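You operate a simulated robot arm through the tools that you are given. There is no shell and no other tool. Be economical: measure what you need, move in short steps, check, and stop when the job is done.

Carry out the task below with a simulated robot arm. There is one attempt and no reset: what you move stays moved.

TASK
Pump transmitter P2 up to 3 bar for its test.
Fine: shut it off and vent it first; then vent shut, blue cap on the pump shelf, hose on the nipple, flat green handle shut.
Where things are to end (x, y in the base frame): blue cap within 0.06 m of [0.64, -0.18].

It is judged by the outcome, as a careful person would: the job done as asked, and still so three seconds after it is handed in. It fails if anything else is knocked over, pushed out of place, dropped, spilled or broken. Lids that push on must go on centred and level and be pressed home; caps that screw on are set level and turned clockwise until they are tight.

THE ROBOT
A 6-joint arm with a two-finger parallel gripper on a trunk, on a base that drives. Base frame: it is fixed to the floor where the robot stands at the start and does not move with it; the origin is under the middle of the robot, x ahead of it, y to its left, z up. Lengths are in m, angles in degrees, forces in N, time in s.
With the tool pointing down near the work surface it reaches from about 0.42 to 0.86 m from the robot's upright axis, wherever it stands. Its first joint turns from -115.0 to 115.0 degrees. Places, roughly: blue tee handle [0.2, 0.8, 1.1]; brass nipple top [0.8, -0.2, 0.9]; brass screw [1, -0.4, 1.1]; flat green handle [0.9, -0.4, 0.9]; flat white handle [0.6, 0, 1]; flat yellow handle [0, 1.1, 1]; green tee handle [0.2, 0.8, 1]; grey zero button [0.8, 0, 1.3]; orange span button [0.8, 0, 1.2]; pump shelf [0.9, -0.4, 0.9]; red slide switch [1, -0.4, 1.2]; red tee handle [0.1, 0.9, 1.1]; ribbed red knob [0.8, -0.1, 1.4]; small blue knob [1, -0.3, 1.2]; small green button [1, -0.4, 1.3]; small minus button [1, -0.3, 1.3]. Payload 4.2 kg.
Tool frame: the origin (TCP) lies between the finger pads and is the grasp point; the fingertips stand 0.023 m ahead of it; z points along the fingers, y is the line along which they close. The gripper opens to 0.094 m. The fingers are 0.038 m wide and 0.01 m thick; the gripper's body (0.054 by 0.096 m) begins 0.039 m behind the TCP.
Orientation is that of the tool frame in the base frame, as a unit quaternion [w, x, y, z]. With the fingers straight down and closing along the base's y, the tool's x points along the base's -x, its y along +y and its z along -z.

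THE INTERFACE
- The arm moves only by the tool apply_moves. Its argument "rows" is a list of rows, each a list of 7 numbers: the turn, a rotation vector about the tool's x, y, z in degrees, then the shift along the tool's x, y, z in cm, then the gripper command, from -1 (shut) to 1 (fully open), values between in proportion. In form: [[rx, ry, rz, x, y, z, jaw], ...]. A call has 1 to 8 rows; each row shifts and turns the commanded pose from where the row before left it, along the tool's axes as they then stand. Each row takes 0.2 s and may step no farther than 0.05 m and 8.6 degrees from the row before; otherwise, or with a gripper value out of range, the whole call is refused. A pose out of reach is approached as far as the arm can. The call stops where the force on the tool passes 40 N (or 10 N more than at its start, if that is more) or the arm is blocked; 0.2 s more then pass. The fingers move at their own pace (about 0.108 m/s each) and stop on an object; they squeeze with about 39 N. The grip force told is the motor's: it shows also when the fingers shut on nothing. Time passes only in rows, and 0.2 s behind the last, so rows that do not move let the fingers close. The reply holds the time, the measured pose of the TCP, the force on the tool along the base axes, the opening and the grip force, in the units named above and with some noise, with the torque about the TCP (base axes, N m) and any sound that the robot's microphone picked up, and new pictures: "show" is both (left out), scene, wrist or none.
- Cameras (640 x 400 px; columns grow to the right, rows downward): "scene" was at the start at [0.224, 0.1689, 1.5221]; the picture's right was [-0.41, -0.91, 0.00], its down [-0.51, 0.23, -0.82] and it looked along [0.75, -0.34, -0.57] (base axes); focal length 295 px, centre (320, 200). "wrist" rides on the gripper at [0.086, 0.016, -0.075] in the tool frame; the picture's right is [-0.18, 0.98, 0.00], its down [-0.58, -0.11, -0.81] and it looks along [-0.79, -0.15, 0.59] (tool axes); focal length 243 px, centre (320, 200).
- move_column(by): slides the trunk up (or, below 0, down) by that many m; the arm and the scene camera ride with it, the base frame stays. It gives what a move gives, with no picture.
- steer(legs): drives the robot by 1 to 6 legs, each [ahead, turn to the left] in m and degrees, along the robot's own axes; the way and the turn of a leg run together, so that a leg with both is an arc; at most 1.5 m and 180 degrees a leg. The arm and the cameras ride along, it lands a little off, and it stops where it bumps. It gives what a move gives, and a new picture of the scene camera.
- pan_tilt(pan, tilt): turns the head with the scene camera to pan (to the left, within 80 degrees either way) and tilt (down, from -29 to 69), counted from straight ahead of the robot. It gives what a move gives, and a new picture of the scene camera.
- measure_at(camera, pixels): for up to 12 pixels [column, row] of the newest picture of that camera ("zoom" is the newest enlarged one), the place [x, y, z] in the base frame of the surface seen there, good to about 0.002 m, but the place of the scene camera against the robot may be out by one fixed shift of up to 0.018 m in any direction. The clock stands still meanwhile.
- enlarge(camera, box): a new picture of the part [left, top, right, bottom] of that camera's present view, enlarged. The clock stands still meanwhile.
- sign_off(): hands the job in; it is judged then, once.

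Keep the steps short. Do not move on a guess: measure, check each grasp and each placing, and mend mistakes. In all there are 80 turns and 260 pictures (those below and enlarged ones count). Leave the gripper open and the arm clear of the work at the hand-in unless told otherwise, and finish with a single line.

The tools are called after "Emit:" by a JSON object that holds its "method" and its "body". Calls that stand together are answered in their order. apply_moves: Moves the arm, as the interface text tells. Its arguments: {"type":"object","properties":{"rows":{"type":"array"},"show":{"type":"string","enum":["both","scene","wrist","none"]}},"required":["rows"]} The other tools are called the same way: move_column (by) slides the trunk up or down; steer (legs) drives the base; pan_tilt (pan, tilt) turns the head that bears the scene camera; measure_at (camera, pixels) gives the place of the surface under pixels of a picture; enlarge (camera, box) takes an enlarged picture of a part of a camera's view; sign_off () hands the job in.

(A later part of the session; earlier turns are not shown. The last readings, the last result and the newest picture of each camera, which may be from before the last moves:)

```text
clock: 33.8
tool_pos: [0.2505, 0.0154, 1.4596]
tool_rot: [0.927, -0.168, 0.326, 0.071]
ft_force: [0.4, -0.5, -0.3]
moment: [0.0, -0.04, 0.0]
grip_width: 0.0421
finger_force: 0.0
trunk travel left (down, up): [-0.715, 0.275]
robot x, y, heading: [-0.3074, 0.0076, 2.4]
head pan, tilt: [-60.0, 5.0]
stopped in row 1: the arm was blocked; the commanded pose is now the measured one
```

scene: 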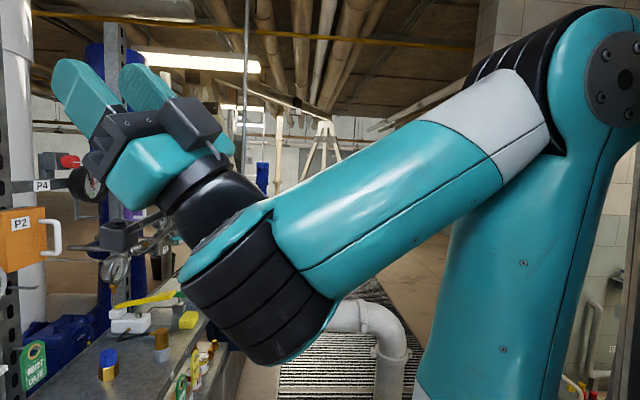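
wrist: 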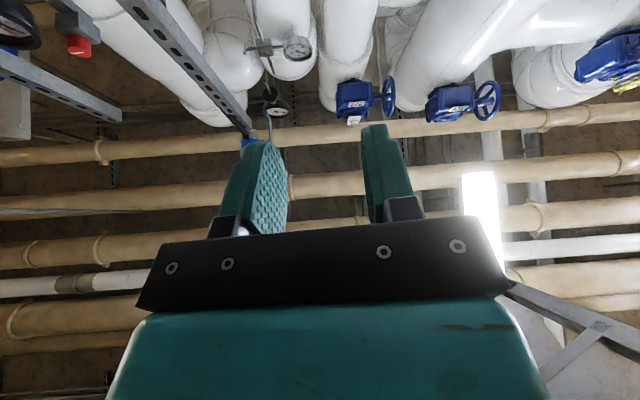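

Shoulder looks stuck against something. Look further to the right/back.

Emit:
{"method": "pan_tilt", "body": {"pan": -80, "tilt": -5}}

Emit:
{"method": "pan_tilt", "body": {"pan": -80, "tilt": 50}}

```text
clock: 34.6
tool_pos: [0.2436, 0.0069, 1.4617]
tool_rot: [0.931, -0.185, 0.308, 0.065]
ft_force: [0.5, -0.4, -0.7]
moment: [0.02, -0.01, 0.01]
grip_width: 0.0423
finger_force: 0.0
trunk travel left (down, up): [-0.715, 0.275]
robot x, y, heading: [-0.3066, 0.0037, 2.6]
head pan, tilt: [-80.0, -5.0]
```

scene: 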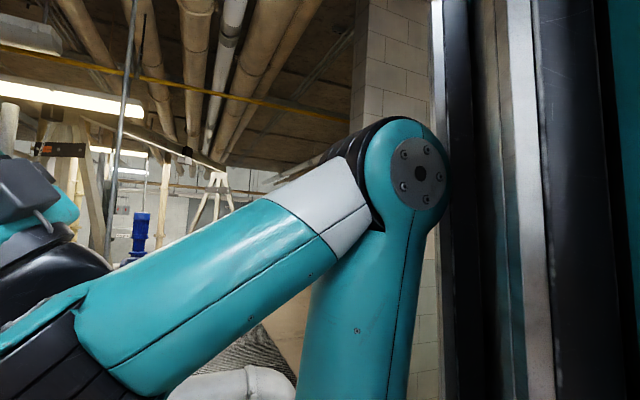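

```text
clock: 35.9
tool_pos: [0.2444, 0.0062, 1.4613]
tool_rot: [0.931, -0.184, 0.308, 0.067]
ft_force: [-0.6, -0.1, -0.1]
moment: [0.0, 0.03, -0.04]
grip_width: 0.0422
finger_force: 0.1
trunk travel left (down, up): [-0.715, 0.275]
robot x, y, heading: [-0.3106, 0.0086, 2.5]
head pan, tilt: [-80.0, 50.0]
```

scene: 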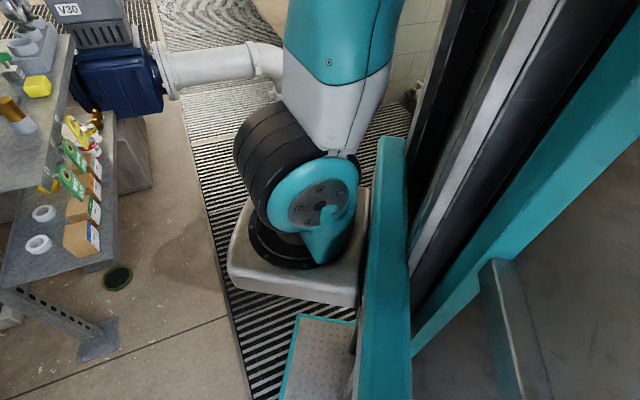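

The elbow is resting against the robot's own mast. A pure shoulder-forward motion should free it: forward-down with slight pitch.

Emit:
{"method": "apply_moves", "body": {"rows": [[0, 3.1, 1.3, 4.8, -0.3, 0.3, -0.1]], "show": "none"}}

Emit:
{"method": "apply_moves", "body": {"rows": [[0, 3.1, 1.3, 4.8, -0.3, 0.3, -0.1]], "show": "scene"}}

```text
clock: 36.4
tool_pos: [0.2488, 0.0104, 1.46]
tool_rot: [0.928, -0.164, 0.326, 0.075]
ft_force: [0.8, 0.1, -0.1]
moment: [-0.01, -0.02, 0.01]
grip_width: 0.0425
finger_force: 0.0
trunk travel left (down, up): [-0.715, 0.275]
robot x, y, heading: [-0.3054, 0.0066, 2.6]
head pan, tilt: [-80.0, 50.0]
stopped in row 1: the arm was blocked; the commanded pose is now the measured one
```

```text
clock: 36.8
tool_pos: [0.2534, 0.0142, 1.4581]
tool_rot: [0.926, -0.184, 0.327, -0.036]
ft_force: [-0.2, -0.1, 0.3]
moment: [-0.02, 0.0, 0.0]
grip_width: 0.0425
finger_force: 0.1
trunk travel left (down, up): [-0.715, 0.275]
robot x, y, heading: [-0.3079, 0.0117, 2.9]
head pan, tilt: [-80.0, 50.0]
stopped in row 1: the arm was blocked; the commanded pose is now the measured one
```

scene: 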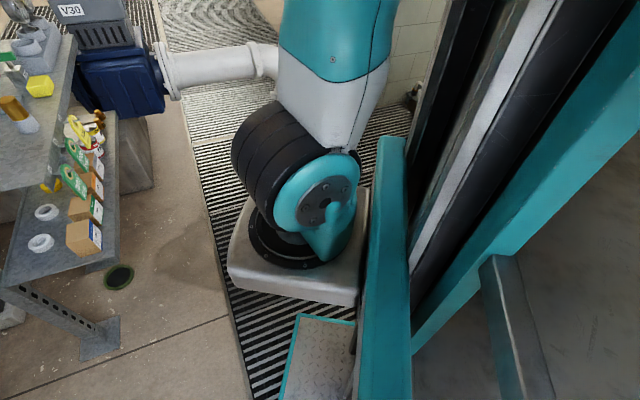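

Shoulder is still jammed. Probe other directions: up, then right, then left.

Emit:
{"method": "apply_moves", "body": {"rows": [[0, 0, 0, -3, -1.5, 3.6, -0.1]], "show": "none"}}

Emit:
{"method": "apply_moves", "body": {"rows": [[0, 0, 0, 0, -4.5, -2, -0.1]], "show": "none"}}

Emit:
{"method": "apply_moves", "body": {"rows": [[0, 0, 0, 0, -4.5, -2, -0.1]], "show": "none"}}

Emit:
{"method": "apply_moves", "body": {"rows": [[0, 0, 0, 0, 4.5, 2, -0.1]], "show": "wrist"}}

Emit:
{"method": "pan_tilt", "body": {"pan": -65, "tilt": 10}}

```text
clock: 37.2
tool_pos: [0.2537, 0.0272, 1.4518]
tool_rot: [0.918, -0.17, 0.359, -0.01]
ft_force: [0.1, 1.7, -0.1]
moment: [0.13, 0.04, -0.06]
grip_width: 0.0421
finger_force: 0.0
out of reach, approached as far as the arm can: row 1
trunk travel left (down, up): [-0.715, 0.275]
robot x, y, heading: [-0.3084, 0.0103, 2.6]
head pan, tilt: [-80.0, 50.0]
stopped in row 1: the arm was blocked; the commanded pose is now the measured one
```

```text
clock: 37.6
tool_pos: [0.2523, 0.0491, 1.4438]
tool_rot: [0.904, -0.179, 0.387, -0.025]
ft_force: [-0.1, 0.3, 0.7]
moment: [-0.03, 0.05, 0.04]
grip_width: 0.0423
finger_force: 0.1
out of reach, approached as far as the arm can: row 1
trunk travel left (down, up): [-0.715, 0.275]
robot x, y, heading: [-0.3065, 0.0094, 2.7]
head pan, tilt: [-80.0, 50.0]
stopped in row 1: the arm was blocked; the commanded pose is now the measured one
```

```text
clock: 37.9
tool_pos: [0.2482, 0.0707, 1.4323]
tool_rot: [0.885, -0.194, 0.422, -0.029]
ft_force: [0.6, -1.2, -0.2]
moment: [0.0, 0.02, 0.01]
grip_width: 0.0424
finger_force: 0.1
out of reach, approached as far as the arm can: row 1
trunk travel left (down, up): [-0.715, 0.275]
robot x, y, heading: [-0.3081, 0.0099, 2.9]
head pan, tilt: [-80.0, 50.0]
stopped in row 1: the arm was blocked; the commanded pose is now the measured one
```

```text
clock: 38.2
tool_pos: [0.2397, 0.0931, 1.4197]
tool_rot: [0.862, -0.207, 0.463, -0.008]
ft_force: [-0.3, -0.3, 0.0]
moment: [0.0, -0.01, 0.01]
grip_width: 0.0426
finger_force: 0.1
out of reach, approached as far as the arm can: row 1
trunk travel left (down, up): [-0.715, 0.275]
robot x, y, heading: [-0.3036, 0.0106, 2.8]
head pan, tilt: [-80.0, 50.0]
stopped in row 1: the arm was blocked; the commanded pose is now the measured one
```

wrist: 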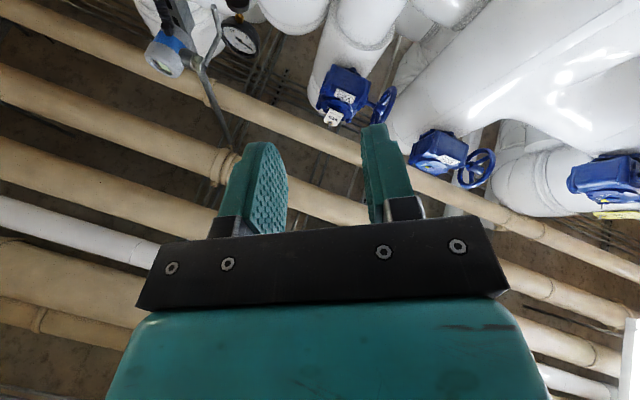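

```text
clock: 39.3
tool_pos: [0.2465, 0.0795, 1.4241]
tool_rot: [0.871, -0.197, 0.45, -0.028]
ft_force: [0.0, 0.6, -0.7]
moment: [0.01, 0.01, 0.0]
grip_width: 0.0421
finger_force: 0.1
trunk travel left (down, up): [-0.715, 0.275]
robot x, y, heading: [-0.3028, 0.0082, 2.9]
head pan, tilt: [-65.0, 10.0]
```

scene: 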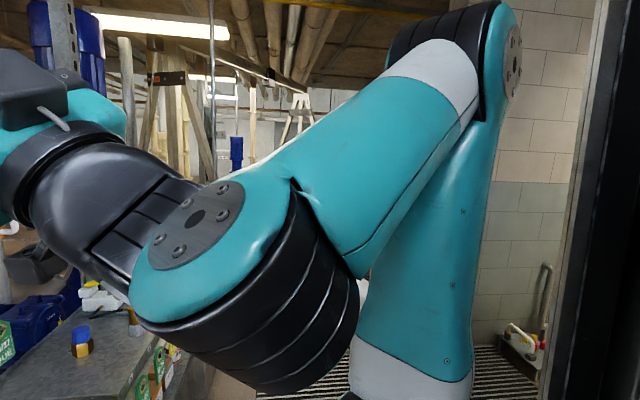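

The elbow now seems clear of the mast. Command outward (forward, slightly right).

Emit:
{"method": "apply_moves", "body": {"rows": [[0, 0, 0, 2.7, -1.9, 2.7, -0.1]], "show": "none"}}

Emit:
{"method": "apply_moves", "body": {"rows": [[0, 0, 0, 2.7, -1.9, 2.7, -0.1]], "show": "none"}}

Emit:
{"method": "apply_moves", "body": {"rows": [[0, 0, 0, 2.7, -1.9, 2.7, -0.1]], "show": "scene"}}

```text
clock: 39.7
tool_pos: [0.2587, 0.062, 1.4194]
tool_rot: [0.859, -0.198, 0.461, -0.1]
ft_force: [0.2, -0.2, 0.0]
moment: [0.03, -0.03, 0.0]
grip_width: 0.0422
finger_force: 0.1
out of reach, approached as far as the arm can: row 1
trunk travel left (down, up): [-0.715, 0.275]
robot x, y, heading: [-0.3049, 0.0115, 3.1]
head pan, tilt: [-65.0, 10.0]
stopped in row 1: the arm was blocked; the commanded pose is now the measured one
```

```text
clock: 40.1
tool_pos: [0.2564, 0.0695, 1.4115]
tool_rot: [0.842, -0.206, 0.488, -0.103]
ft_force: [-0.8, 0.5, 0.6]
moment: [0.05, 0.04, -0.04]
grip_width: 0.0424
finger_force: 0.1
out of reach, approached as far as the arm can: row 1
trunk travel left (down, up): [-0.715, 0.275]
robot x, y, heading: [-0.2997, 0.0122, 3.2]
head pan, tilt: [-65.0, 10.0]
stopped in row 1: the arm was blocked; the commanded pose is now the measured one
```

```text
clock: 40.4
tool_pos: [0.2556, 0.0729, 1.4026]
tool_rot: [0.827, -0.206, 0.513, -0.101]
ft_force: [-0.4, 0.3, 0.2]
moment: [0.0, 0.04, -0.02]
grip_width: 0.0423
finger_force: 0.0
out of reach, approached as far as the arm can: row 1
trunk travel left (down, up): [-0.715, 0.275]
robot x, y, heading: [-0.301, 0.0125, 3.0]
head pan, tilt: [-65.0, 10.0]
stopped in row 1: the arm was blocked; the commanded pose is now the measured one
```

scene: 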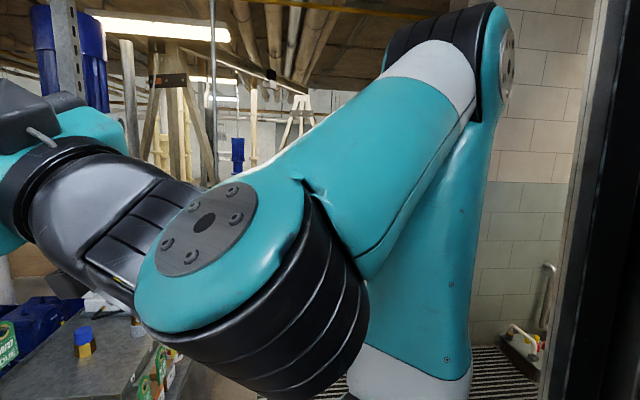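

It's pitching back down steadily. Continue with pitch-down plus forward steps.

Emit:
{"method": "apply_moves", "body": {"rows": [[0, 8, 0, 2.0, -1, 2.5, -0.1]], "show": "none"}}

Emit:
{"method": "apply_moves", "body": {"rows": [[0, 8, 0, 2.0, -1, 2.5, -0.1]], "show": "none"}}

Emit:
{"method": "apply_moves", "body": {"rows": [[0, 8, 0, 2.0, -1, 2.5, -0.1]], "show": "none"}}

Emit:
{"method": "apply_moves", "body": {"rows": [[0, 8, 0, 2.0, -1, 2.5, -0.1]], "show": "scene"}}

```text
clock: 40.7
tool_pos: [0.2529, 0.0789, 1.3817]
tool_rot: [0.793, -0.195, 0.573, -0.077]
ft_force: [0.2, -0.1, -0.1]
moment: [-0.01, 0.0, 0.01]
grip_width: 0.0422
finger_force: 0.0
out of reach, approached as far as the arm can: row 1
trunk travel left (down, up): [-0.715, 0.275]
robot x, y, heading: [-0.2996, 0.0102, 3.6]
head pan, tilt: [-65.0, 10.0]
stopped in row 1: the arm was blocked; the commanded pose is now the measured one
```

```text
clock: 41.1
tool_pos: [0.2475, 0.0828, 1.3616]
tool_rot: [0.755, -0.184, 0.626, -0.061]
ft_force: [-0.2, 0.0, 0.0]
moment: [-0.02, -0.02, -0.02]
grip_width: 0.042
finger_force: 0.1
out of reach, approached as far as the arm can: row 1
trunk travel left (down, up): [-0.715, 0.275]
robot x, y, heading: [-0.2963, 0.0143, 3.6]
head pan, tilt: [-65.0, 10.0]
stopped in row 1: the arm was blocked; the commanded pose is now the measured one
```

```text
clock: 41.4
tool_pos: [0.2418, 0.0842, 1.3408]
tool_rot: [0.715, -0.167, 0.677, -0.047]
ft_force: [-0.5, -0.4, -0.4]
moment: [-0.01, 0.0, 0.01]
grip_width: 0.0423
finger_force: 0.0
out of reach, approached as far as the arm can: row 1
trunk travel left (down, up): [-0.715, 0.275]
robot x, y, heading: [-0.2968, 0.0118, 3.3]
head pan, tilt: [-65.0, 10.0]
stopped in row 1: the arm was blocked; the commanded pose is now the measured one
```

```text
clock: 41.7
tool_pos: [0.2352, 0.0829, 1.3201]
tool_rot: [0.675, -0.147, 0.722, -0.04]
ft_force: [-0.2, 0.5, 0.2]
moment: [0.01, 0.0, 0.03]
grip_width: 0.0422
finger_force: 0.1
out of reach, approached as far as the arm can: row 1
trunk travel left (down, up): [-0.715, 0.275]
robot x, y, heading: [-0.296, 0.0085, 3.0]
head pan, tilt: [-65.0, 10.0]
stopped in row 1: the arm was blocked; the commanded pose is now the measured one
```

scene: 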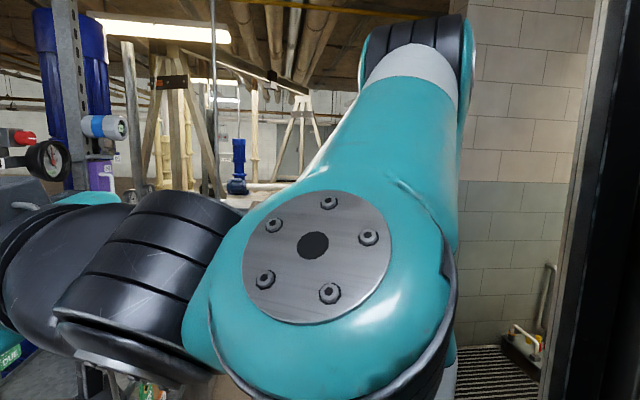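

Pitch is responding. Continue pitching toward straight down, where this radius is reachable.

Emit:
{"method": "apply_moves", "body": {"rows": [[0, 8.5, 0, 0, -1, 1, -0.1]], "show": "none"}}

Emit:
{"method": "apply_moves", "body": {"rows": [[0, 8.5, 0, 0, -1, 1, -0.1]], "show": "none"}}

Emit:
{"method": "apply_moves", "body": {"rows": [[0, 8.5, 0, 0, -1, 1, -0.1]], "show": "none"}}

Emit:
{"method": "apply_moves", "body": {"rows": [[0, 8.5, 0, 0, -1, 1, -0.1]], "show": "none"}}

Emit:
{"method": "apply_moves", "body": {"rows": [[0, 8.5, 0, 0, -1, 1, -0.1]], "show": "scene"}}

```text
clock: 42.0
tool_pos: [0.214, 0.0877, 1.2954]
tool_rot: [0.621, -0.143, 0.77, -0.026]
ft_force: [0.8, 0.7, -0.2]
moment: [-0.02, -0.01, 0.04]
grip_width: 0.0422
finger_force: 0.0
out of reach, approached as far as the arm can: row 1
trunk travel left (down, up): [-0.715, 0.275]
robot x, y, heading: [-0.2988, 0.0085, 3.5]
head pan, tilt: [-65.0, 10.0]
stopped in row 1: the arm was blocked; the commanded pose is now the measured one
```

```text
clock: 42.4
tool_pos: [0.195, 0.0908, 1.2732]
tool_rot: [0.571, -0.134, 0.809, -0.035]
ft_force: [0.4, -0.3, 0.5]
moment: [0.01, 0.02, 0.01]
grip_width: 0.0422
finger_force: 0.1
out of reach, approached as far as the arm can: row 1
trunk travel left (down, up): [-0.715, 0.275]
robot x, y, heading: [-0.2988, 0.0101, 3.3]
head pan, tilt: [-65.0, 10.0]
stopped in row 1: the arm was blocked; the commanded pose is now the measured one
```

```text
clock: 42.7
tool_pos: [0.1739, 0.0898, 1.2524]
tool_rot: [0.523, -0.132, 0.84, -0.057]
ft_force: [-0.7, 0.7, 0.1]
moment: [0.03, 0.01, 0.03]
grip_width: 0.0426
finger_force: 0.1
out of reach, approached as far as the arm can: row 1
trunk travel left (down, up): [-0.715, 0.275]
robot x, y, heading: [-0.2941, 0.0112, 3.5]
head pan, tilt: [-65.0, 10.0]
stopped in row 1: the arm was blocked; the commanded pose is now the measured one
```

```text
clock: 43.0
tool_pos: [0.1499, 0.087, 1.2351]
tool_rot: [0.479, -0.129, 0.864, -0.084]
ft_force: [0.5, 0.8, 0.3]
moment: [0.0, -0.01, 0.0]
grip_width: 0.0424
finger_force: 0.1
out of reach, approached as far as the arm can: row 1
trunk travel left (down, up): [-0.715, 0.275]
robot x, y, heading: [-0.2941, 0.012, 3.8]
head pan, tilt: [-65.0, 10.0]
stopped in row 1: the arm was blocked; the commanded pose is now the measured one
```

```text
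clock: 43.4
tool_pos: [0.1313, 0.0703, 1.2209]
tool_rot: [0.434, -0.109, 0.886, -0.123]
ft_force: [0.8, 0.9, -0.4]
moment: [-0.04, 0.01, -0.03]
grip_width: 0.0424
finger_force: 0.0
out of reach, approached as far as the arm can: row 1
trunk travel left (down, up): [-0.715, 0.275]
robot x, y, heading: [-0.294, 0.0112, 3.5]
head pan, tilt: [-65.0, 10.0]
stopped in row 1: the arm was blocked; the commanded pose is now the measured one
```

scene: 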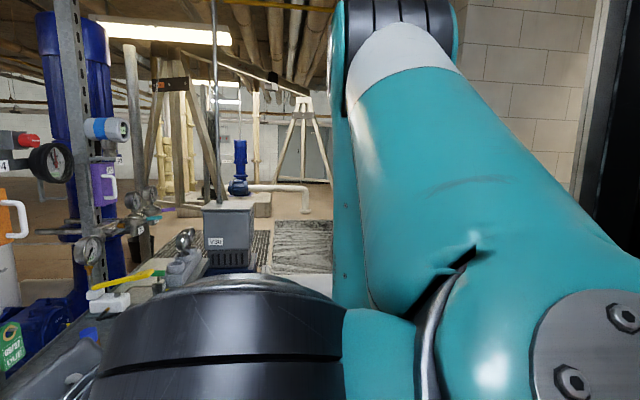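

Now tilted down; command forward-right to unfold.

Emit:
{"method": "apply_moves", "body": {"rows": [[0, 0, 0, -1.8, -2.2, 3.4, -0.1]], "show": "none"}}

Emit:
{"method": "apply_moves", "body": {"rows": [[0, 0, 0, -1.8, -2.2, 3.4, -0.1]], "show": "none"}}

Emit:
{"method": "apply_moves", "body": {"rows": [[0, 0, 0, -1.8, -2.2, 3.4, -0.1]], "show": "none"}}

Emit:
{"method": "apply_moves", "body": {"rows": [[0, 0, 0, -1.8, -2.2, 3.4, -0.1]], "show": "scene"}}

```text
clock: 43.8
tool_pos: [0.1402, 0.0609, 1.2212]
tool_rot: [0.424, -0.086, 0.892, -0.131]
ft_force: [-0.1, 0.0, 0.0]
moment: [-0.01, 0.0, -0.02]
grip_width: 0.0422
finger_force: 0.0
out of reach, approached as far as the arm can: row 1
trunk travel left (down, up): [-0.715, 0.275]
robot x, y, heading: [-0.291, 0.0156, 3.7]
head pan, tilt: [-65.0, 10.0]
stopped in row 1: the arm was blocked; the commanded pose is now the measured one
```

```text
clock: 44.1
tool_pos: [0.1232, 0.0574, 1.2156]
tool_rot: [0.402, -0.081, 0.9, -0.145]
ft_force: [-0.2, 0.4, -0.1]
moment: [-0.02, 0.02, 0.02]
grip_width: 0.0425
finger_force: 0.1
out of reach, approached as far as the arm can: row 1
trunk travel left (down, up): [-0.715, 0.275]
robot x, y, heading: [-0.2838, 0.0154, 3.7]
head pan, tilt: [-65.0, 10.0]
stopped in row 1: the arm was blocked; the commanded pose is now the measured one
```

```text
clock: 44.5
tool_pos: [0.1133, 0.0491, 1.2095]
tool_rot: [0.377, -0.065, 0.908, -0.172]
ft_force: [1.0, 0.2, 0.5]
moment: [-0.05, -0.01, 0.0]
grip_width: 0.0426
finger_force: 0.0
out of reach, approached as far as the arm can: row 1
trunk travel left (down, up): [-0.715, 0.275]
robot x, y, heading: [-0.2888, 0.0132, 3.7]
head pan, tilt: [-65.0, 10.0]
stopped in row 1: the arm was blocked; the commanded pose is now the measured one
```

```text
clock: 44.8
tool_pos: [0.1042, 0.0403, 1.207]
tool_rot: [0.355, -0.048, 0.912, -0.198]
ft_force: [0.1, 0.3, 0.0]
moment: [0.0, -0.01, 0.0]
grip_width: 0.0422
finger_force: 0.1
out of reach, approached as far as the arm can: row 1
trunk travel left (down, up): [-0.715, 0.275]
robot x, y, heading: [-0.2889, 0.0127, 4.0]
head pan, tilt: [-65.0, 10.0]
stopped in row 1: the arm was blocked; the commanded pose is now the measured one
```

scene: 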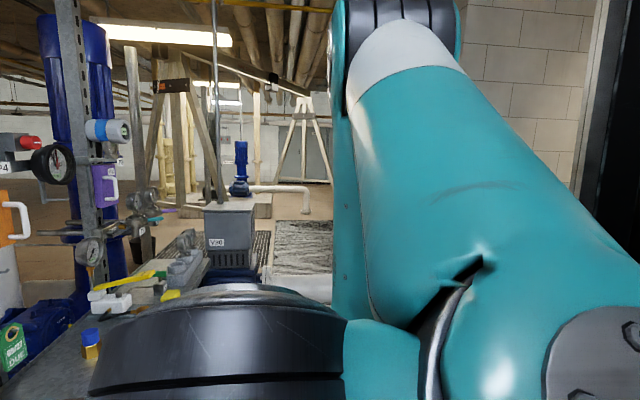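

Keep pitching to vertical and stepping outward along tool z/-x.

Emit:
{"method": "apply_moves", "body": {"rows": [[0, 8.5, 0, -3, 0, 3, -0.1]], "show": "none"}}

Emit:
{"method": "apply_moves", "body": {"rows": [[0, 8.5, 0, -3, 0, 3, -0.1]], "show": "none"}}

Emit:
{"method": "apply_moves", "body": {"rows": [[0, 8.5, 0, -3.5, 0, 2.5, -0.1]], "show": "none"}}

Emit:
{"method": "apply_moves", "body": {"rows": [[0, 8.5, 0, -4, 0, 2, -0.1]], "show": "none"}}

Emit:
{"method": "apply_moves", "body": {"rows": [[0, 8.5, 0, -4.5, 0, 1, -0.1]], "show": "scene"}}

```text
clock: 45.1
tool_pos: [0.0953, 0.0338, 1.2033]
tool_rot: [0.328, -0.04, 0.919, -0.217]
ft_force: [0.1, 0.7, 0.6]
moment: [-0.01, 0.04, -0.04]
grip_width: 0.0423
finger_force: 0.1
trunk travel left (down, up): [-0.715, 0.275]
robot x, y, heading: [-0.285, 0.0123, 4.1]
head pan, tilt: [-65.0, 10.0]
stopped in row 1: the arm was blocked; the commanded pose is now the measured one
```

```text
clock: 45.4
tool_pos: [0.0836, 0.0291, 1.2039]
tool_rot: [0.3, -0.024, 0.926, -0.226]
ft_force: [0.2, -0.4, -0.8]
moment: [-0.03, 0.01, -0.07]
grip_width: 0.0424
finger_force: 0.0
trunk travel left (down, up): [-0.715, 0.275]
robot x, y, heading: [-0.2872, 0.0158, 3.8]
head pan, tilt: [-65.0, 10.0]
stopped in row 1: the arm was blocked; the commanded pose is now the measured one
```

```text
clock: 45.8
tool_pos: [0.0815, 0.0255, 1.2065]
tool_rot: [0.263, -0.016, 0.939, -0.223]
ft_force: [0.4, 1.2, -0.2]
moment: [-0.03, -0.02, -0.07]
grip_width: 0.0423
finger_force: 0.1
trunk travel left (down, up): [-0.715, 0.275]
robot x, y, heading: [-0.2854, 0.0134, 3.9]
head pan, tilt: [-65.0, 10.0]
stopped in row 1: the arm was blocked; the commanded pose is now the measured one
```

```text
clock: 46.1
tool_pos: [0.0737, 0.0211, 1.2083]
tool_rot: [0.228, -0.005, 0.947, -0.227]
ft_force: [1.0, 0.3, -0.5]
moment: [-0.02, 0.0, -0.03]
grip_width: 0.0423
finger_force: 0.0
trunk travel left (down, up): [-0.715, 0.275]
robot x, y, heading: [-0.2857, 0.0121, 4.0]
head pan, tilt: [-65.0, 10.0]
stopped in row 1: the arm was blocked; the commanded pose is now the measured one
```

```text
clock: 46.5
tool_pos: [0.0682, 0.0207, 1.2116]
tool_rot: [0.194, -0.002, 0.954, -0.228]
ft_force: [1.6, 0.5, 0.5]
moment: [0.01, 0.0, -0.09]
grip_width: 0.0424
finger_force: 0.0
trunk travel left (down, up): [-0.715, 0.275]
robot x, y, heading: [-0.2838, 0.0139, 4.2]
head pan, tilt: [-65.0, 10.0]
stopped in row 1: the arm was blocked; the commanded pose is now the measured one
```

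scene: 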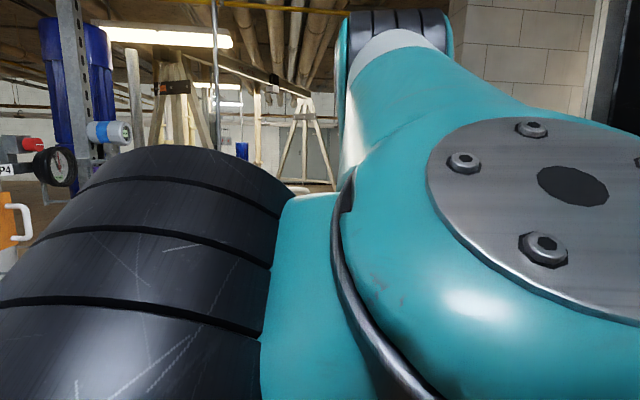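

IK now finds this pose reachable, but the wrist is close to the head. Command forward-right, no rotation.

Emit:
{"method": "apply_moves", "body": {"rows": [[0, 0, 0, -3.5, -1.9, 2.6, -0.1]], "show": "none"}}

Emit:
{"method": "apply_moves", "body": {"rows": [[0, 0, 0, -3.5, -1.9, 2.6, -0.1]], "show": "none"}}

Emit:
{"method": "apply_moves", "body": {"rows": [[0, 0, 0, -3.5, -1.9, 2.6, -0.1]], "show": "none"}}

Emit:
{"method": "apply_moves", "body": {"rows": [[0, 0, 0, -3.5, -1.9, 2.6, -0.1]], "show": "scene"}}

```text
clock: 46.8
tool_pos: [0.0628, 0.0159, 1.2106]
tool_rot: [0.192, -0.001, 0.953, -0.235]
ft_force: [1.0, 0.4, 0.2]
moment: [0.0, 0.03, -0.02]
grip_width: 0.0423
finger_force: 0.1
out of reach, approached as far as the arm can: row 1
trunk travel left (down, up): [-0.715, 0.275]
robot x, y, heading: [-0.2828, 0.0143, 4.0]
head pan, tilt: [-65.0, 10.0]
stopped in row 1: the arm was blocked; the commanded pose is now the measured one
```

```text
clock: 47.1
tool_pos: [0.0578, 0.0138, 1.2087]
tool_rot: [0.191, 0.0, 0.952, -0.24]
ft_force: [-0.4, 1.4, 0.2]
moment: [-0.02, -0.02, 0.01]
grip_width: 0.0422
finger_force: 0.0
out of reach, approached as far as the arm can: row 1
trunk travel left (down, up): [-0.715, 0.275]
robot x, y, heading: [-0.2811, 0.0155, 3.7]
head pan, tilt: [-65.0, 10.0]
stopped in row 1: the arm was blocked; the commanded pose is now the measured one
```

```text
clock: 47.5
tool_pos: [0.0533, 0.0119, 1.2085]
tool_rot: [0.193, 0.0, 0.951, -0.243]
ft_force: [0.4, 0.5, 0.6]
moment: [-0.02, 0.01, -0.02]
grip_width: 0.0423
finger_force: 0.1
out of reach, approached as far as the arm can: row 1
trunk travel left (down, up): [-0.715, 0.275]
robot x, y, heading: [-0.2805, 0.0179, 4.2]
head pan, tilt: [-65.0, 10.0]
stopped in row 1: the arm was blocked; the commanded pose is now the measured one
```

```text
clock: 47.8
tool_pos: [0.0512, 0.0107, 1.2068]
tool_rot: [0.195, 0.005, 0.949, -0.249]
ft_force: [0.9, 0.0, 0.0]
moment: [-0.02, 0.01, -0.02]
grip_width: 0.0428
finger_force: 0.1
out of reach, approached as far as the arm can: row 1
trunk travel left (down, up): [-0.715, 0.275]
robot x, y, heading: [-0.2792, 0.0176, 4.0]
head pan, tilt: [-65.0, 10.0]
stopped in row 1: the arm was blocked; the commanded pose is now the measured one
```

scene: 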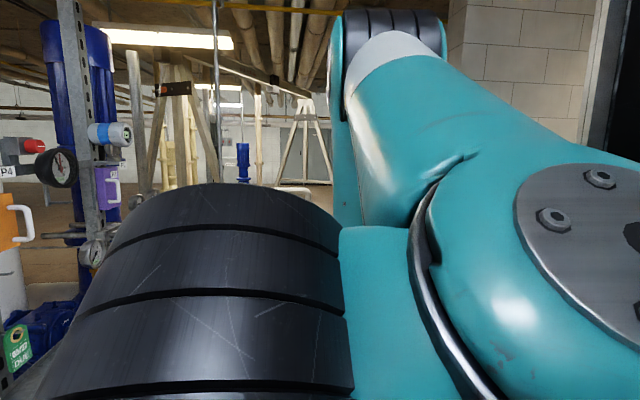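

The base itself has been creeping forward and turning – something behind is pushing it. Drive forward 0.15 m to clear it, turning back 4° right.

Emit:
{"method": "steer", "body": {"legs": [[0.12, -4]]}}

Emit:
{"method": "apply_moves", "body": {"rows": [[0, 0, 0, 0, 0, 0, -0.1]], "show": "none"}}

```text
clock: 48.5
tool_pos: [0.0332, 0.0025, 1.2069]
tool_rot: [0.182, 0.075, 0.943, -0.27]
ft_force: [0.2, -0.3, 0.6]
moment: [-0.06, -0.02, 0.01]
grip_width: 0.0422
finger_force: 0.0
trunk travel left (down, up): [-0.715, 0.275]
robot x, y, heading: [-0.2728, 0.0158, 3.7]
head pan, tilt: [-65.0, 10.0]
stopped in leg 1: the robot was blocked; the commanded pose is now the measured one
```

scene: 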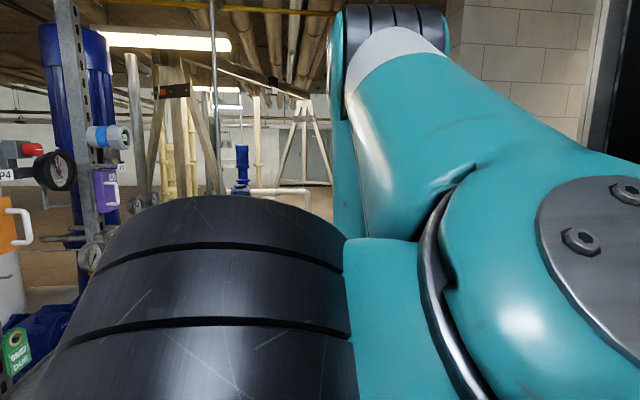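

```text
clock: 48.9
tool_pos: [0.0326, 0.0038, 1.2071]
tool_rot: [0.182, 0.073, 0.943, -0.27]
ft_force: [0.5, 0.2, 1.2]
moment: [0.01, -0.03, 0.0]
grip_width: 0.0423
finger_force: 0.0
trunk travel left (down, up): [-0.715, 0.275]
robot x, y, heading: [-0.2735, 0.0153, 3.9]
head pan, tilt: [-65.0, 10.0]
```

A null row now runs unblocked. Try a small forward-right step.

Emit:
{"method": "apply_moves", "body": {"rows": [[0, 0, 0, -1.9, -0.4, 1.1, -0.1]], "show": "none"}}

Emit:
{"method": "apply_moves", "body": {"rows": [[0, 0, 0, 0, 0, -3, -0.1]], "show": "none"}}

Emit:
{"method": "pan_tilt", "body": {"pan": -30, "tilt": 55}}

Emit:
{"method": "pan_tilt", "body": {"pan": 20, "tilt": 60}}

```text
clock: 49.3
tool_pos: [0.0483, 0.0045, 1.2045]
tool_rot: [0.2, 0.043, 0.944, -0.259]
ft_force: [0.4, 0.4, -0.3]
moment: [0.01, -0.02, -0.01]
grip_width: 0.0423
finger_force: 0.0
out of reach, approached as far as the arm can: row 1
trunk travel left (down, up): [-0.715, 0.275]
robot x, y, heading: [-0.2707, 0.0161, 3.8]
head pan, tilt: [-65.0, 10.0]
```

```text
clock: 49.7
tool_pos: [0.0391, 0.0219, 1.2087]
tool_rot: [0.198, 0.045, 0.945, -0.257]
ft_force: [0.0, 0.0, -0.2]
moment: [-0.01, 0.05, 0.02]
grip_width: 0.0424
finger_force: 0.1
out of reach, approached as far as the arm can: row 1
trunk travel left (down, up): [-0.715, 0.275]
robot x, y, heading: [-0.2739, 0.0175, 4.4]
head pan, tilt: [-65.0, 10.0]
```

```text
clock: 50.9
tool_pos: [0.0379, 0.0206, 1.2071]
tool_rot: [0.197, 0.046, 0.945, -0.257]
ft_force: [-0.5, 0.6, 0.0]
moment: [0.01, -0.03, 0.0]
grip_width: 0.0424
finger_force: 0.0
trunk travel left (down, up): [-0.715, 0.275]
robot x, y, heading: [-0.2731, 0.0201, 4.2]
head pan, tilt: [-30.0, 55.0]
```

scene: 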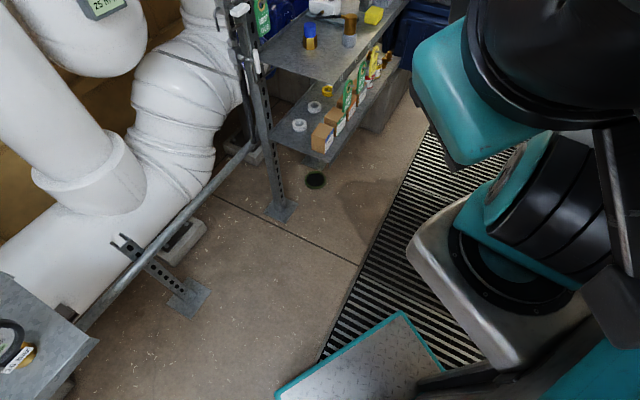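

```text
clock: 52.0
tool_pos: [0.0388, 0.0215, 1.2076]
tool_rot: [0.197, 0.046, 0.945, -0.257]
ft_force: [-0.1, -0.5, 0.6]
moment: [0.0, 0.0, 0.0]
grip_width: 0.0422
finger_force: 0.0
trunk travel left (down, up): [-0.715, 0.275]
robot x, y, heading: [-0.2707, 0.02, 4.1]
head pan, tilt: [20.0, 60.0]
```

scene: 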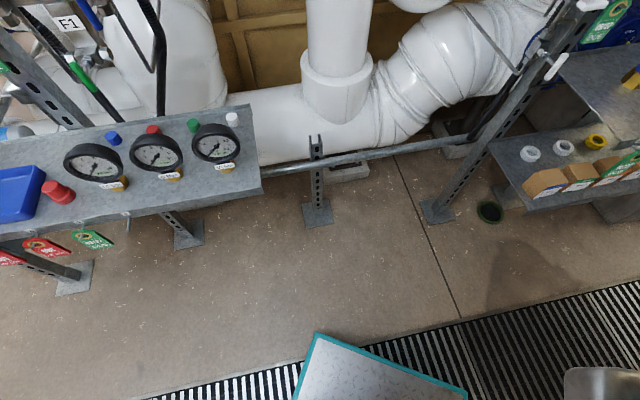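

Commands are now followed. Repeat forward steps.

Emit:
{"method": "apply_moves", "body": {"rows": [[0, 0, 0, -1.9, -0.4, 1.1, -0.1], [0, 0, 0, -1.9, -0.4, 1.1, -0.1], [0, 0, 0, -1.9, -0.4, 1.1, -0.1]], "show": "none"}}

Emit:
{"method": "apply_moves", "body": {"rows": [[0, 0, 0, -2.9, -0.4, 1.1, -0.1], [0, 0, 0, -2.9, -0.4, 1.1, -0.1], [0, 0, 0, -2.9, -0.4, 1.1, -0.1]], "show": "none"}}

Emit:
{"method": "pan_tilt", "body": {"pan": -45, "tilt": 20}}

```text
clock: 52.8
tool_pos: [0.101, -0.0053, 1.2099]
tool_rot: [0.199, 0.046, 0.945, -0.257]
ft_force: [0.3, -0.5, 0.0]
moment: [-0.03, 0.0, -0.01]
grip_width: 0.0425
finger_force: 0.0
trunk travel left (down, up): [-0.715, 0.275]
robot x, y, heading: [-0.2687, 0.0175, 4.2]
head pan, tilt: [20.0, 60.0]
```

```text
clock: 53.6
tool_pos: [0.189, -0.0324, 1.2219]
tool_rot: [0.198, 0.045, 0.945, -0.256]
ft_force: [0.4, 0.3, 0.6]
moment: [-0.01, 0.0, 0.04]
grip_width: 0.0426
finger_force: 0.0
trunk travel left (down, up): [-0.715, 0.275]
robot x, y, heading: [-0.2722, 0.0199, 4.2]
head pan, tilt: [20.0, 60.0]
```

```text
clock: 55.0
tool_pos: [0.1869, -0.0324, 1.2228]
tool_rot: [0.198, 0.045, 0.945, -0.256]
ft_force: [-0.6, 0.1, 0.2]
moment: [0.01, -0.01, 0.01]
grip_width: 0.0423
finger_force: 0.0
trunk travel left (down, up): [-0.715, 0.275]
robot x, y, heading: [-0.2691, 0.0162, 4.0]
head pan, tilt: [-45.0, 20.0]
```

scene: 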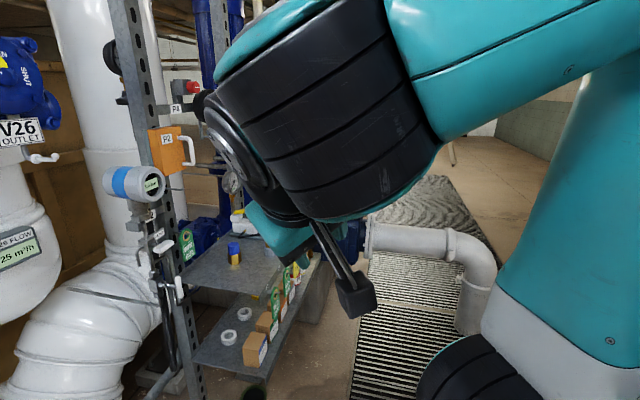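

Freed, and things look undisturbed. Extend forward, then rotate to horizontal at proper reach.

Emit:
{"method": "apply_moves", "body": {"rows": [[0, 0, 0, -3.45, -0.2, 2.45, -0.1], [0, 0, 0, -3.45, -0.2, 2.45, -0.1], [0, 0, 0, -3.45, -0.2, 2.45, -0.1], [0, 0, 0, -3.45, -0.2, 2.45, -0.1], [0, 0, 0, -3.45, -0.2, 2.45, -0.1], [0, 0, 0, -3.45, -0.2, 2.45, -0.1]], "show": "none"}}

Emit:
{"method": "apply_moves", "body": {"rows": [[-5.04, -6.35, -0.1, 0, 0, 0, -0.1], [-5.04, -6.35, -0.1, 0, 0, 0, -0.1], [-5.04, -6.35, -0.1, 0, 0, 0, -0.1], [-5.04, -6.35, -0.1, 0, 0, 0, -0.1], [-5.04, -6.35, -0.1, 0, 0, 0, -0.1]], "show": "both"}}

```text
clock: 56.4
tool_pos: [0.4289, -0.1149, 1.1955]
tool_rot: [0.198, 0.045, 0.945, -0.258]
ft_force: [0.6, 0.1, 0.4]
moment: [0.0, -0.02, 0.04]
grip_width: 0.0421
finger_force: 0.0
trunk travel left (down, up): [-0.715, 0.275]
robot x, y, heading: [-0.2687, 0.0182, 4.0]
head pan, tilt: [-45.0, 20.0]
```

```text
clock: 57.6
tool_pos: [0.4277, -0.1103, 1.1974]
tool_rot: [0.452, -0.074, 0.888, -0.05]
ft_force: [0.3, 0.2, 0.1]
moment: [0.01, -0.02, -0.04]
grip_width: 0.0422
finger_force: 0.0
trunk travel left (down, up): [-0.715, 0.275]
robot x, y, heading: [-0.2736, 0.016, 4.0]
head pan, tilt: [-45.0, 20.0]
```

scene: 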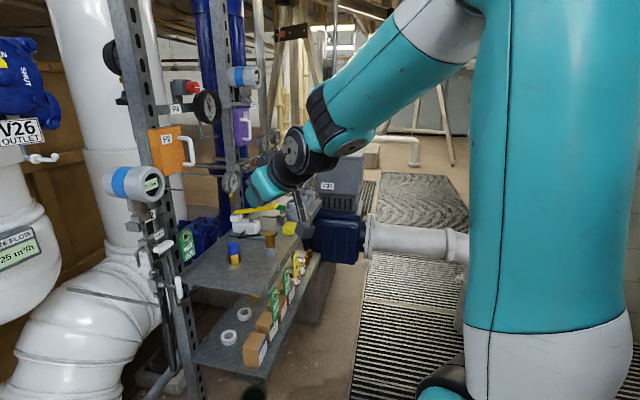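
wrist: 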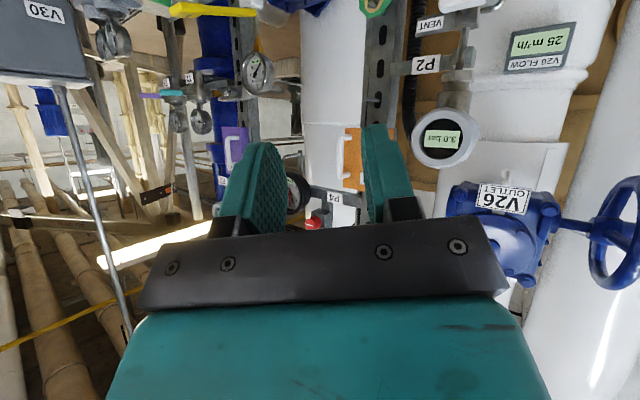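

All well behaved. Finish the rotation.

Emit:
{"method": "apply_moves", "body": {"rows": [[-5.04, -6.35, -0.1, 0, 0, 0, -0.1], [-5.04, -6.35, -0.1, 0, 0, 0, -0.1], [-5.04, -6.35, -0.1, 0, 0, 0, -0.1], [-5.04, -6.35, -0.1, 0, 0, 0, -0.1], [-5.04, -6.35, -0.1, 0, 0, 0, -0.1], [-5.04, -6.35, -0.1, 0, 0, 0, -0.1]], "show": "none"}}

Emit:
{"method": "apply_moves", "body": {"rows": [[0, 0, 0, 3, 0, 1.5, -0.1], [0, 0, 0, 3, 0, 1.5, -0.1]], "show": "both"}}

```text
clock: 59.0
tool_pos: [0.4265, -0.111, 1.1977]
tool_rot: [0.679, -0.205, 0.675, 0.204]
ft_force: [-0.1, 0.5, -0.7]
moment: [-0.02, 0.03, -0.01]
grip_width: 0.0424
finger_force: 0.1
trunk travel left (down, up): [-0.715, 0.275]
robot x, y, heading: [-0.2696, 0.019, 4.2]
head pan, tilt: [-45.0, 20.0]
```

```text
clock: 59.6
tool_pos: [0.4531, -0.0967, 1.1384]
tool_rot: [0.678, -0.204, 0.676, 0.202]
ft_force: [-0.2, -0.4, 0.4]
moment: [-0.02, 0.0, -0.05]
grip_width: 0.0424
finger_force: 0.1
trunk travel left (down, up): [-0.715, 0.275]
robot x, y, heading: [-0.2719, 0.017, 4.1]
head pan, tilt: [-45.0, 20.0]
```

scene: 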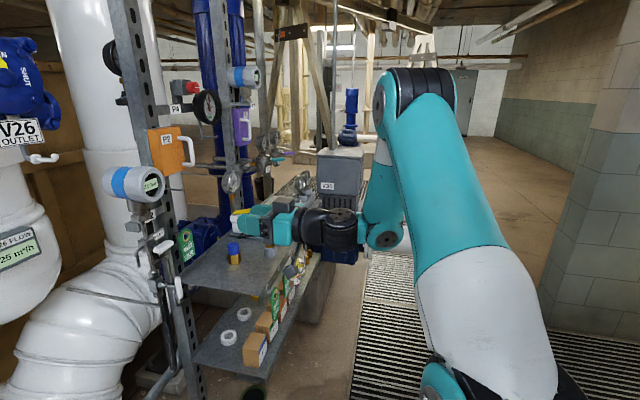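
wrist: 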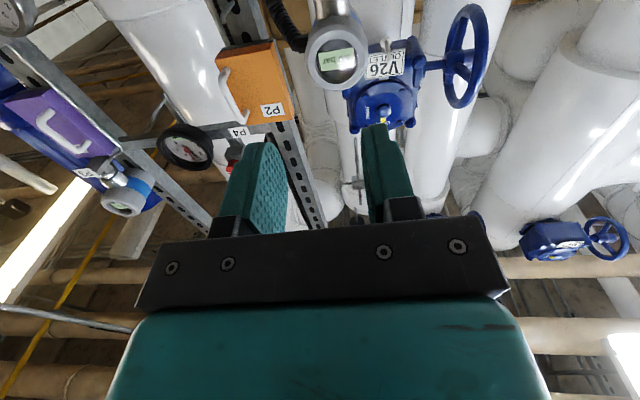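

Good. Descend to the lower handle's standoff.

Emit:
{"method": "apply_moves", "body": {"rows": [[0, 0, 0, 3.47, 0.2, 1, -0.1], [0, 0, 0, 3.47, 0.2, 1, -0.1], [0, 0, 0, 3.47, 0.2, 1, -0.1], [0, 0, 0, 3.47, 0.2, 1, -0.1], [0, 0, 0, 3.47, 0.2, 1, -0.1], [0, 0, 0, 3.47, 0.2, 1, -0.1]], "show": "wrist"}}

Emit:
{"method": "pan_tilt", "body": {"pan": -20, "tilt": 22}}

Emit:
{"method": "enlarge", "body": {"camera": "wrist", "box": [240, 0, 400, 100]}}

```text
clock: 61.0
tool_pos: [0.5325, -0.0537, 0.9494]
tool_rot: [0.676, -0.204, 0.679, 0.201]
ft_force: [-0.5, -0.4, -0.4]
moment: [0.02, 0.06, 0.01]
grip_width: 0.0421
finger_force: 0.1
out of reach, approached as far as the arm can: row 1, 2, 3, 4
trunk travel left (down, up): [-0.715, 0.275]
robot x, y, heading: [-0.2725, 0.0188, 4.1]
head pan, tilt: [-45.0, 20.0]
```

wrist: 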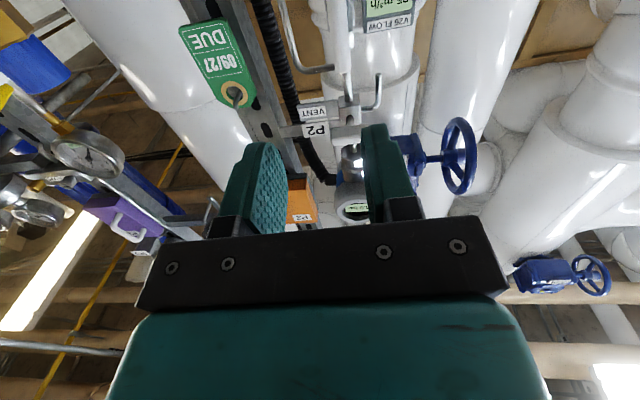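

```text
clock: 61.9
tool_pos: [0.5321, -0.0544, 0.9497]
tool_rot: [0.676, -0.205, 0.678, 0.203]
ft_force: [0.7, 0.7, 0.0]
moment: [-0.02, -0.02, -0.03]
grip_width: 0.0422
finger_force: 0.1
trunk travel left (down, up): [-0.715, 0.275]
robot x, y, heading: [-0.2692, 0.018, 3.9]
head pan, tilt: [-20.0, 22.0]
```

scene: 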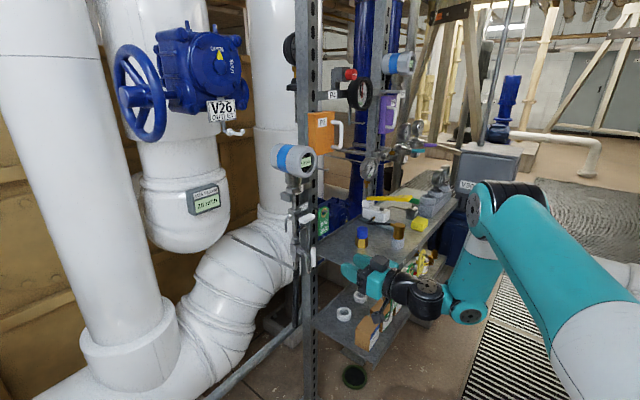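

```text
4.00 times, centred on (320, 50) of wrist
```

zoom: 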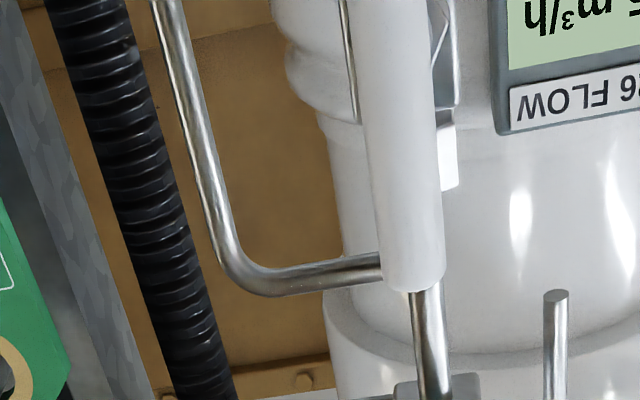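

The handle is in view at wrist (340,37). Measure it.

Emit:
{"method": "measure_at", "body": {"camera": "wrist", "pixels": [[337, 20], [337, 35], [338, 50], [341, 65], [334, 35], [345, 35], [341, 70], [340, 20], [340, 5]]}}

Emit:
{"method": "enlarge", "body": {"camera": "scene", "box": [280, 180, 440, 320]}}

```text
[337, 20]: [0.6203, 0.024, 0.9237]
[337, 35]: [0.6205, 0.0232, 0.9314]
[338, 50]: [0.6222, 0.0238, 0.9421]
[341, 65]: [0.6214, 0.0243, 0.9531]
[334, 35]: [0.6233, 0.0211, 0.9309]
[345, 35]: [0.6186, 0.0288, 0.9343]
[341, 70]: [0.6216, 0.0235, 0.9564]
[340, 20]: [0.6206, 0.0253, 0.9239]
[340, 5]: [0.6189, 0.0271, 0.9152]
```

```text
2.86 times, centred on (360, 250) of scene
```

zoom: 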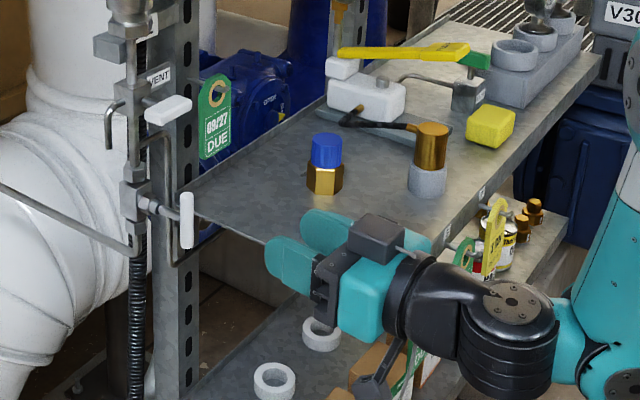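

Handle face centre ≈ (0.6205, 0.026, 0.930). Align laterally, and advance halfway.

Emit:
{"method": "apply_moves", "body": {"rows": [[0, 0, 0, 1, 0.9, 2.5, -0.1], [0, 0, 0, 1, 0.95, 2.5, -0.1], [0, 0, 0, 0, 0, 2, -0.1]], "show": "wrist"}}

Emit:
{"method": "enlarge", "body": {"camera": "wrist", "box": [220, 0, 420, 125]}}

```text
clock: 62.7
tool_pos: [0.5773, 0.0023, 0.9245]
tool_rot: [0.678, -0.204, 0.676, 0.204]
ft_force: [0.7, -0.3, 0.0]
moment: [-0.03, 0.02, -0.01]
grip_width: 0.0424
finger_force: 0.1
trunk travel left (down, up): [-0.715, 0.275]
robot x, y, heading: [-0.2711, 0.0195, 4.0]
head pan, tilt: [-20.0, 22.0]
```

wrist: 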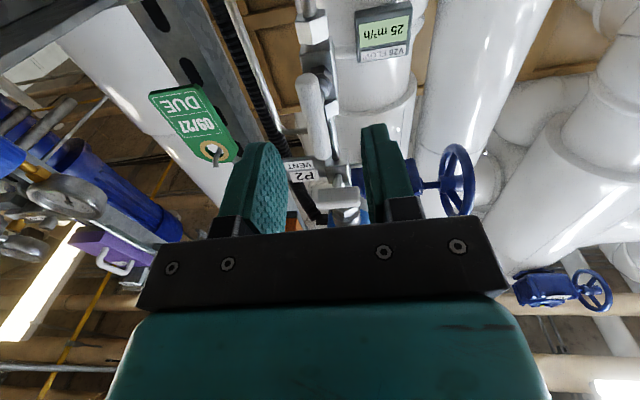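

```text
3.20 times, centred on (320, 62) of wrist
```

zoom: 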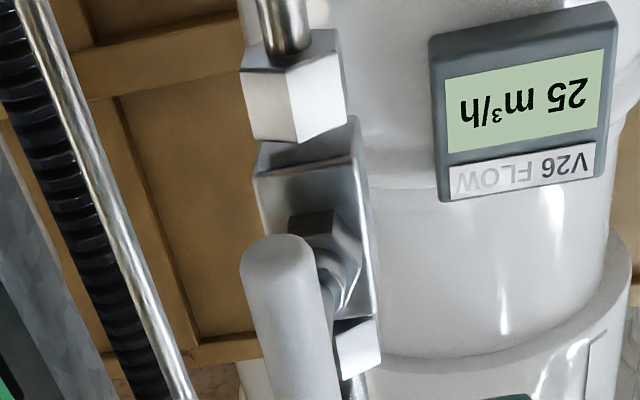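

Measure handle's lower end and sides here.

Emit:
{"method": "measure_at", "body": {"camera": "wrist", "pixels": [[306, 80], [307, 90], [309, 105], [312, 120], [301, 100], [317, 100], [325, 140], [318, 130]]}}

```text
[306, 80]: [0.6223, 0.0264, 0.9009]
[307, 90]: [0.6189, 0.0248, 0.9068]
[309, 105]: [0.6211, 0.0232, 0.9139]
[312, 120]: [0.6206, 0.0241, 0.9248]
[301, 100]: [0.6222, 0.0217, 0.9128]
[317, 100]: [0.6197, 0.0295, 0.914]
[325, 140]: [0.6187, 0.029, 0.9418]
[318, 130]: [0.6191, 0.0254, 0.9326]
```

Lateral correction −0.35 cm, up 0.45 cm, then advance 5.2 cm.

Emit:
{"method": "apply_moves", "body": {"rows": [[0, 0, 0, -0.45, -0.35, 1.5, -0.1], [0, 0, 0, 0, 0, 2, -0.1], [0, 0, 0, 0, 0, 1.8, -0.1]], "show": "both"}}

Emit:
{"method": "enlarge", "body": {"camera": "scene", "box": [270, 180, 370, 300]}}

```text
clock: 63.5
tool_pos: [0.6234, 0.0277, 0.9299]
tool_rot: [0.678, -0.202, 0.677, 0.202]
ft_force: [0.4, 0.5, 0.9]
moment: [-0.02, 0.03, 0.03]
grip_width: 0.0425
finger_force: 0.0
trunk travel left (down, up): [-0.715, 0.275]
robot x, y, heading: [-0.2708, 0.0163, 4.3]
head pan, tilt: [-20.0, 22.0]
```

scene: 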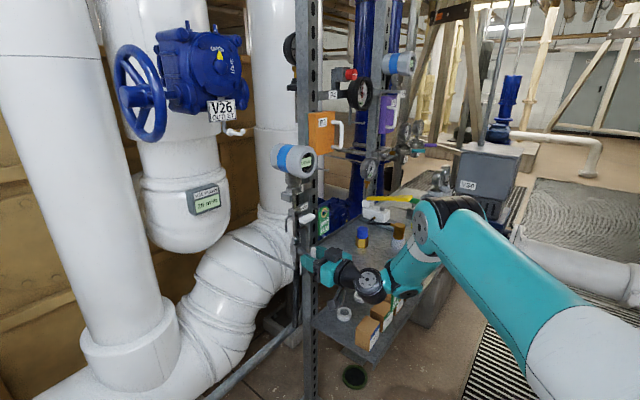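
wrist: 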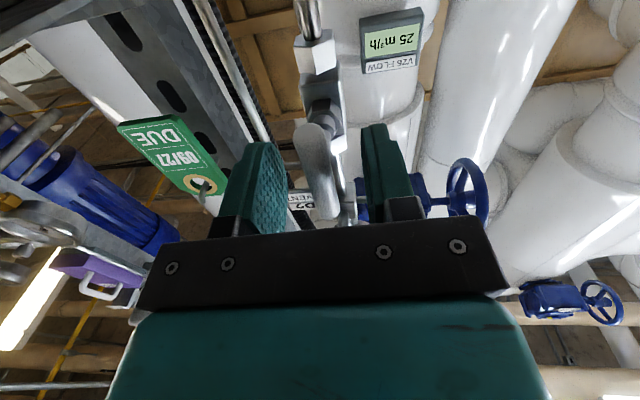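

```text
3.33 times, centred on (320, 240) of scene
```

zoom: 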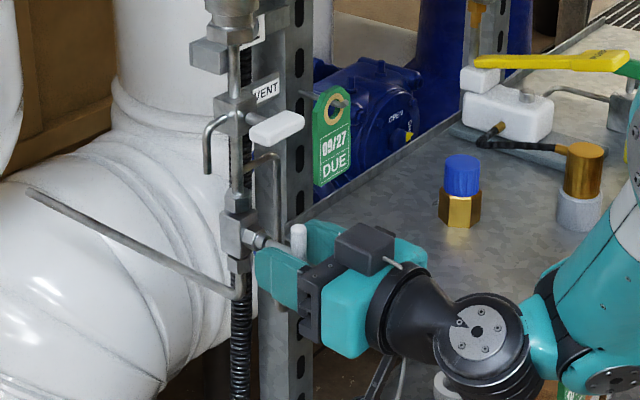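

The handle sits centred between the pads. Close.

Emit:
{"method": "apply_moves", "body": {"rows": [[0, 0, 0, 0, 0, 0, -1], [0, 0, 0, 0, 0, 0, -1], [0, 0, 0, 0, 0, 0, -1]], "show": "wrist"}}

```text
clock: 64.3
tool_pos: [0.6231, 0.0271, 0.9292]
tool_rot: [0.678, -0.204, 0.676, 0.203]
ft_force: [4.8, 0.6, 0.9]
moment: [-0.08, 0.24, 0.59]
grip_width: 0.0125
finger_force: 45.3
trunk travel left (down, up): [-0.715, 0.275]
robot x, y, heading: [-0.2733, 0.0161, 3.9]
head pan, tilt: [-20.0, 22.0]
```

wrist: 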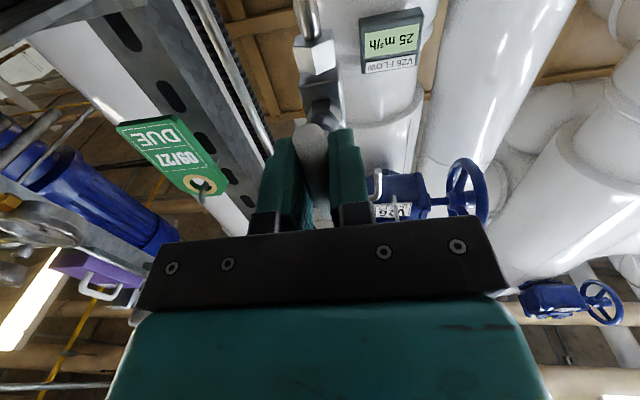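

Grip width 12.5 mm – holding the handle. Turn clockwise a little and read the torque.

Emit:
{"method": "apply_moves", "body": {"rows": [[0, 0, 6, 0, 0, 0, -1], [0, 0, 6, 0, 0, 0, -1]], "show": "none"}}

```text
clock: 64.9
tool_pos: [0.6242, 0.0279, 0.9298]
tool_rot: [0.653, -0.131, 0.695, 0.273]
ft_force: [-0.3, -5.5, 1.8]
moment: [-0.67, 0.99, 0.8]
grip_width: 0.0126
finger_force: 44.6
trunk travel left (down, up): [-0.715, 0.275]
robot x, y, heading: [-0.277, 0.0218, 4.0]
head pan, tilt: [-20.0, 22.0]
```

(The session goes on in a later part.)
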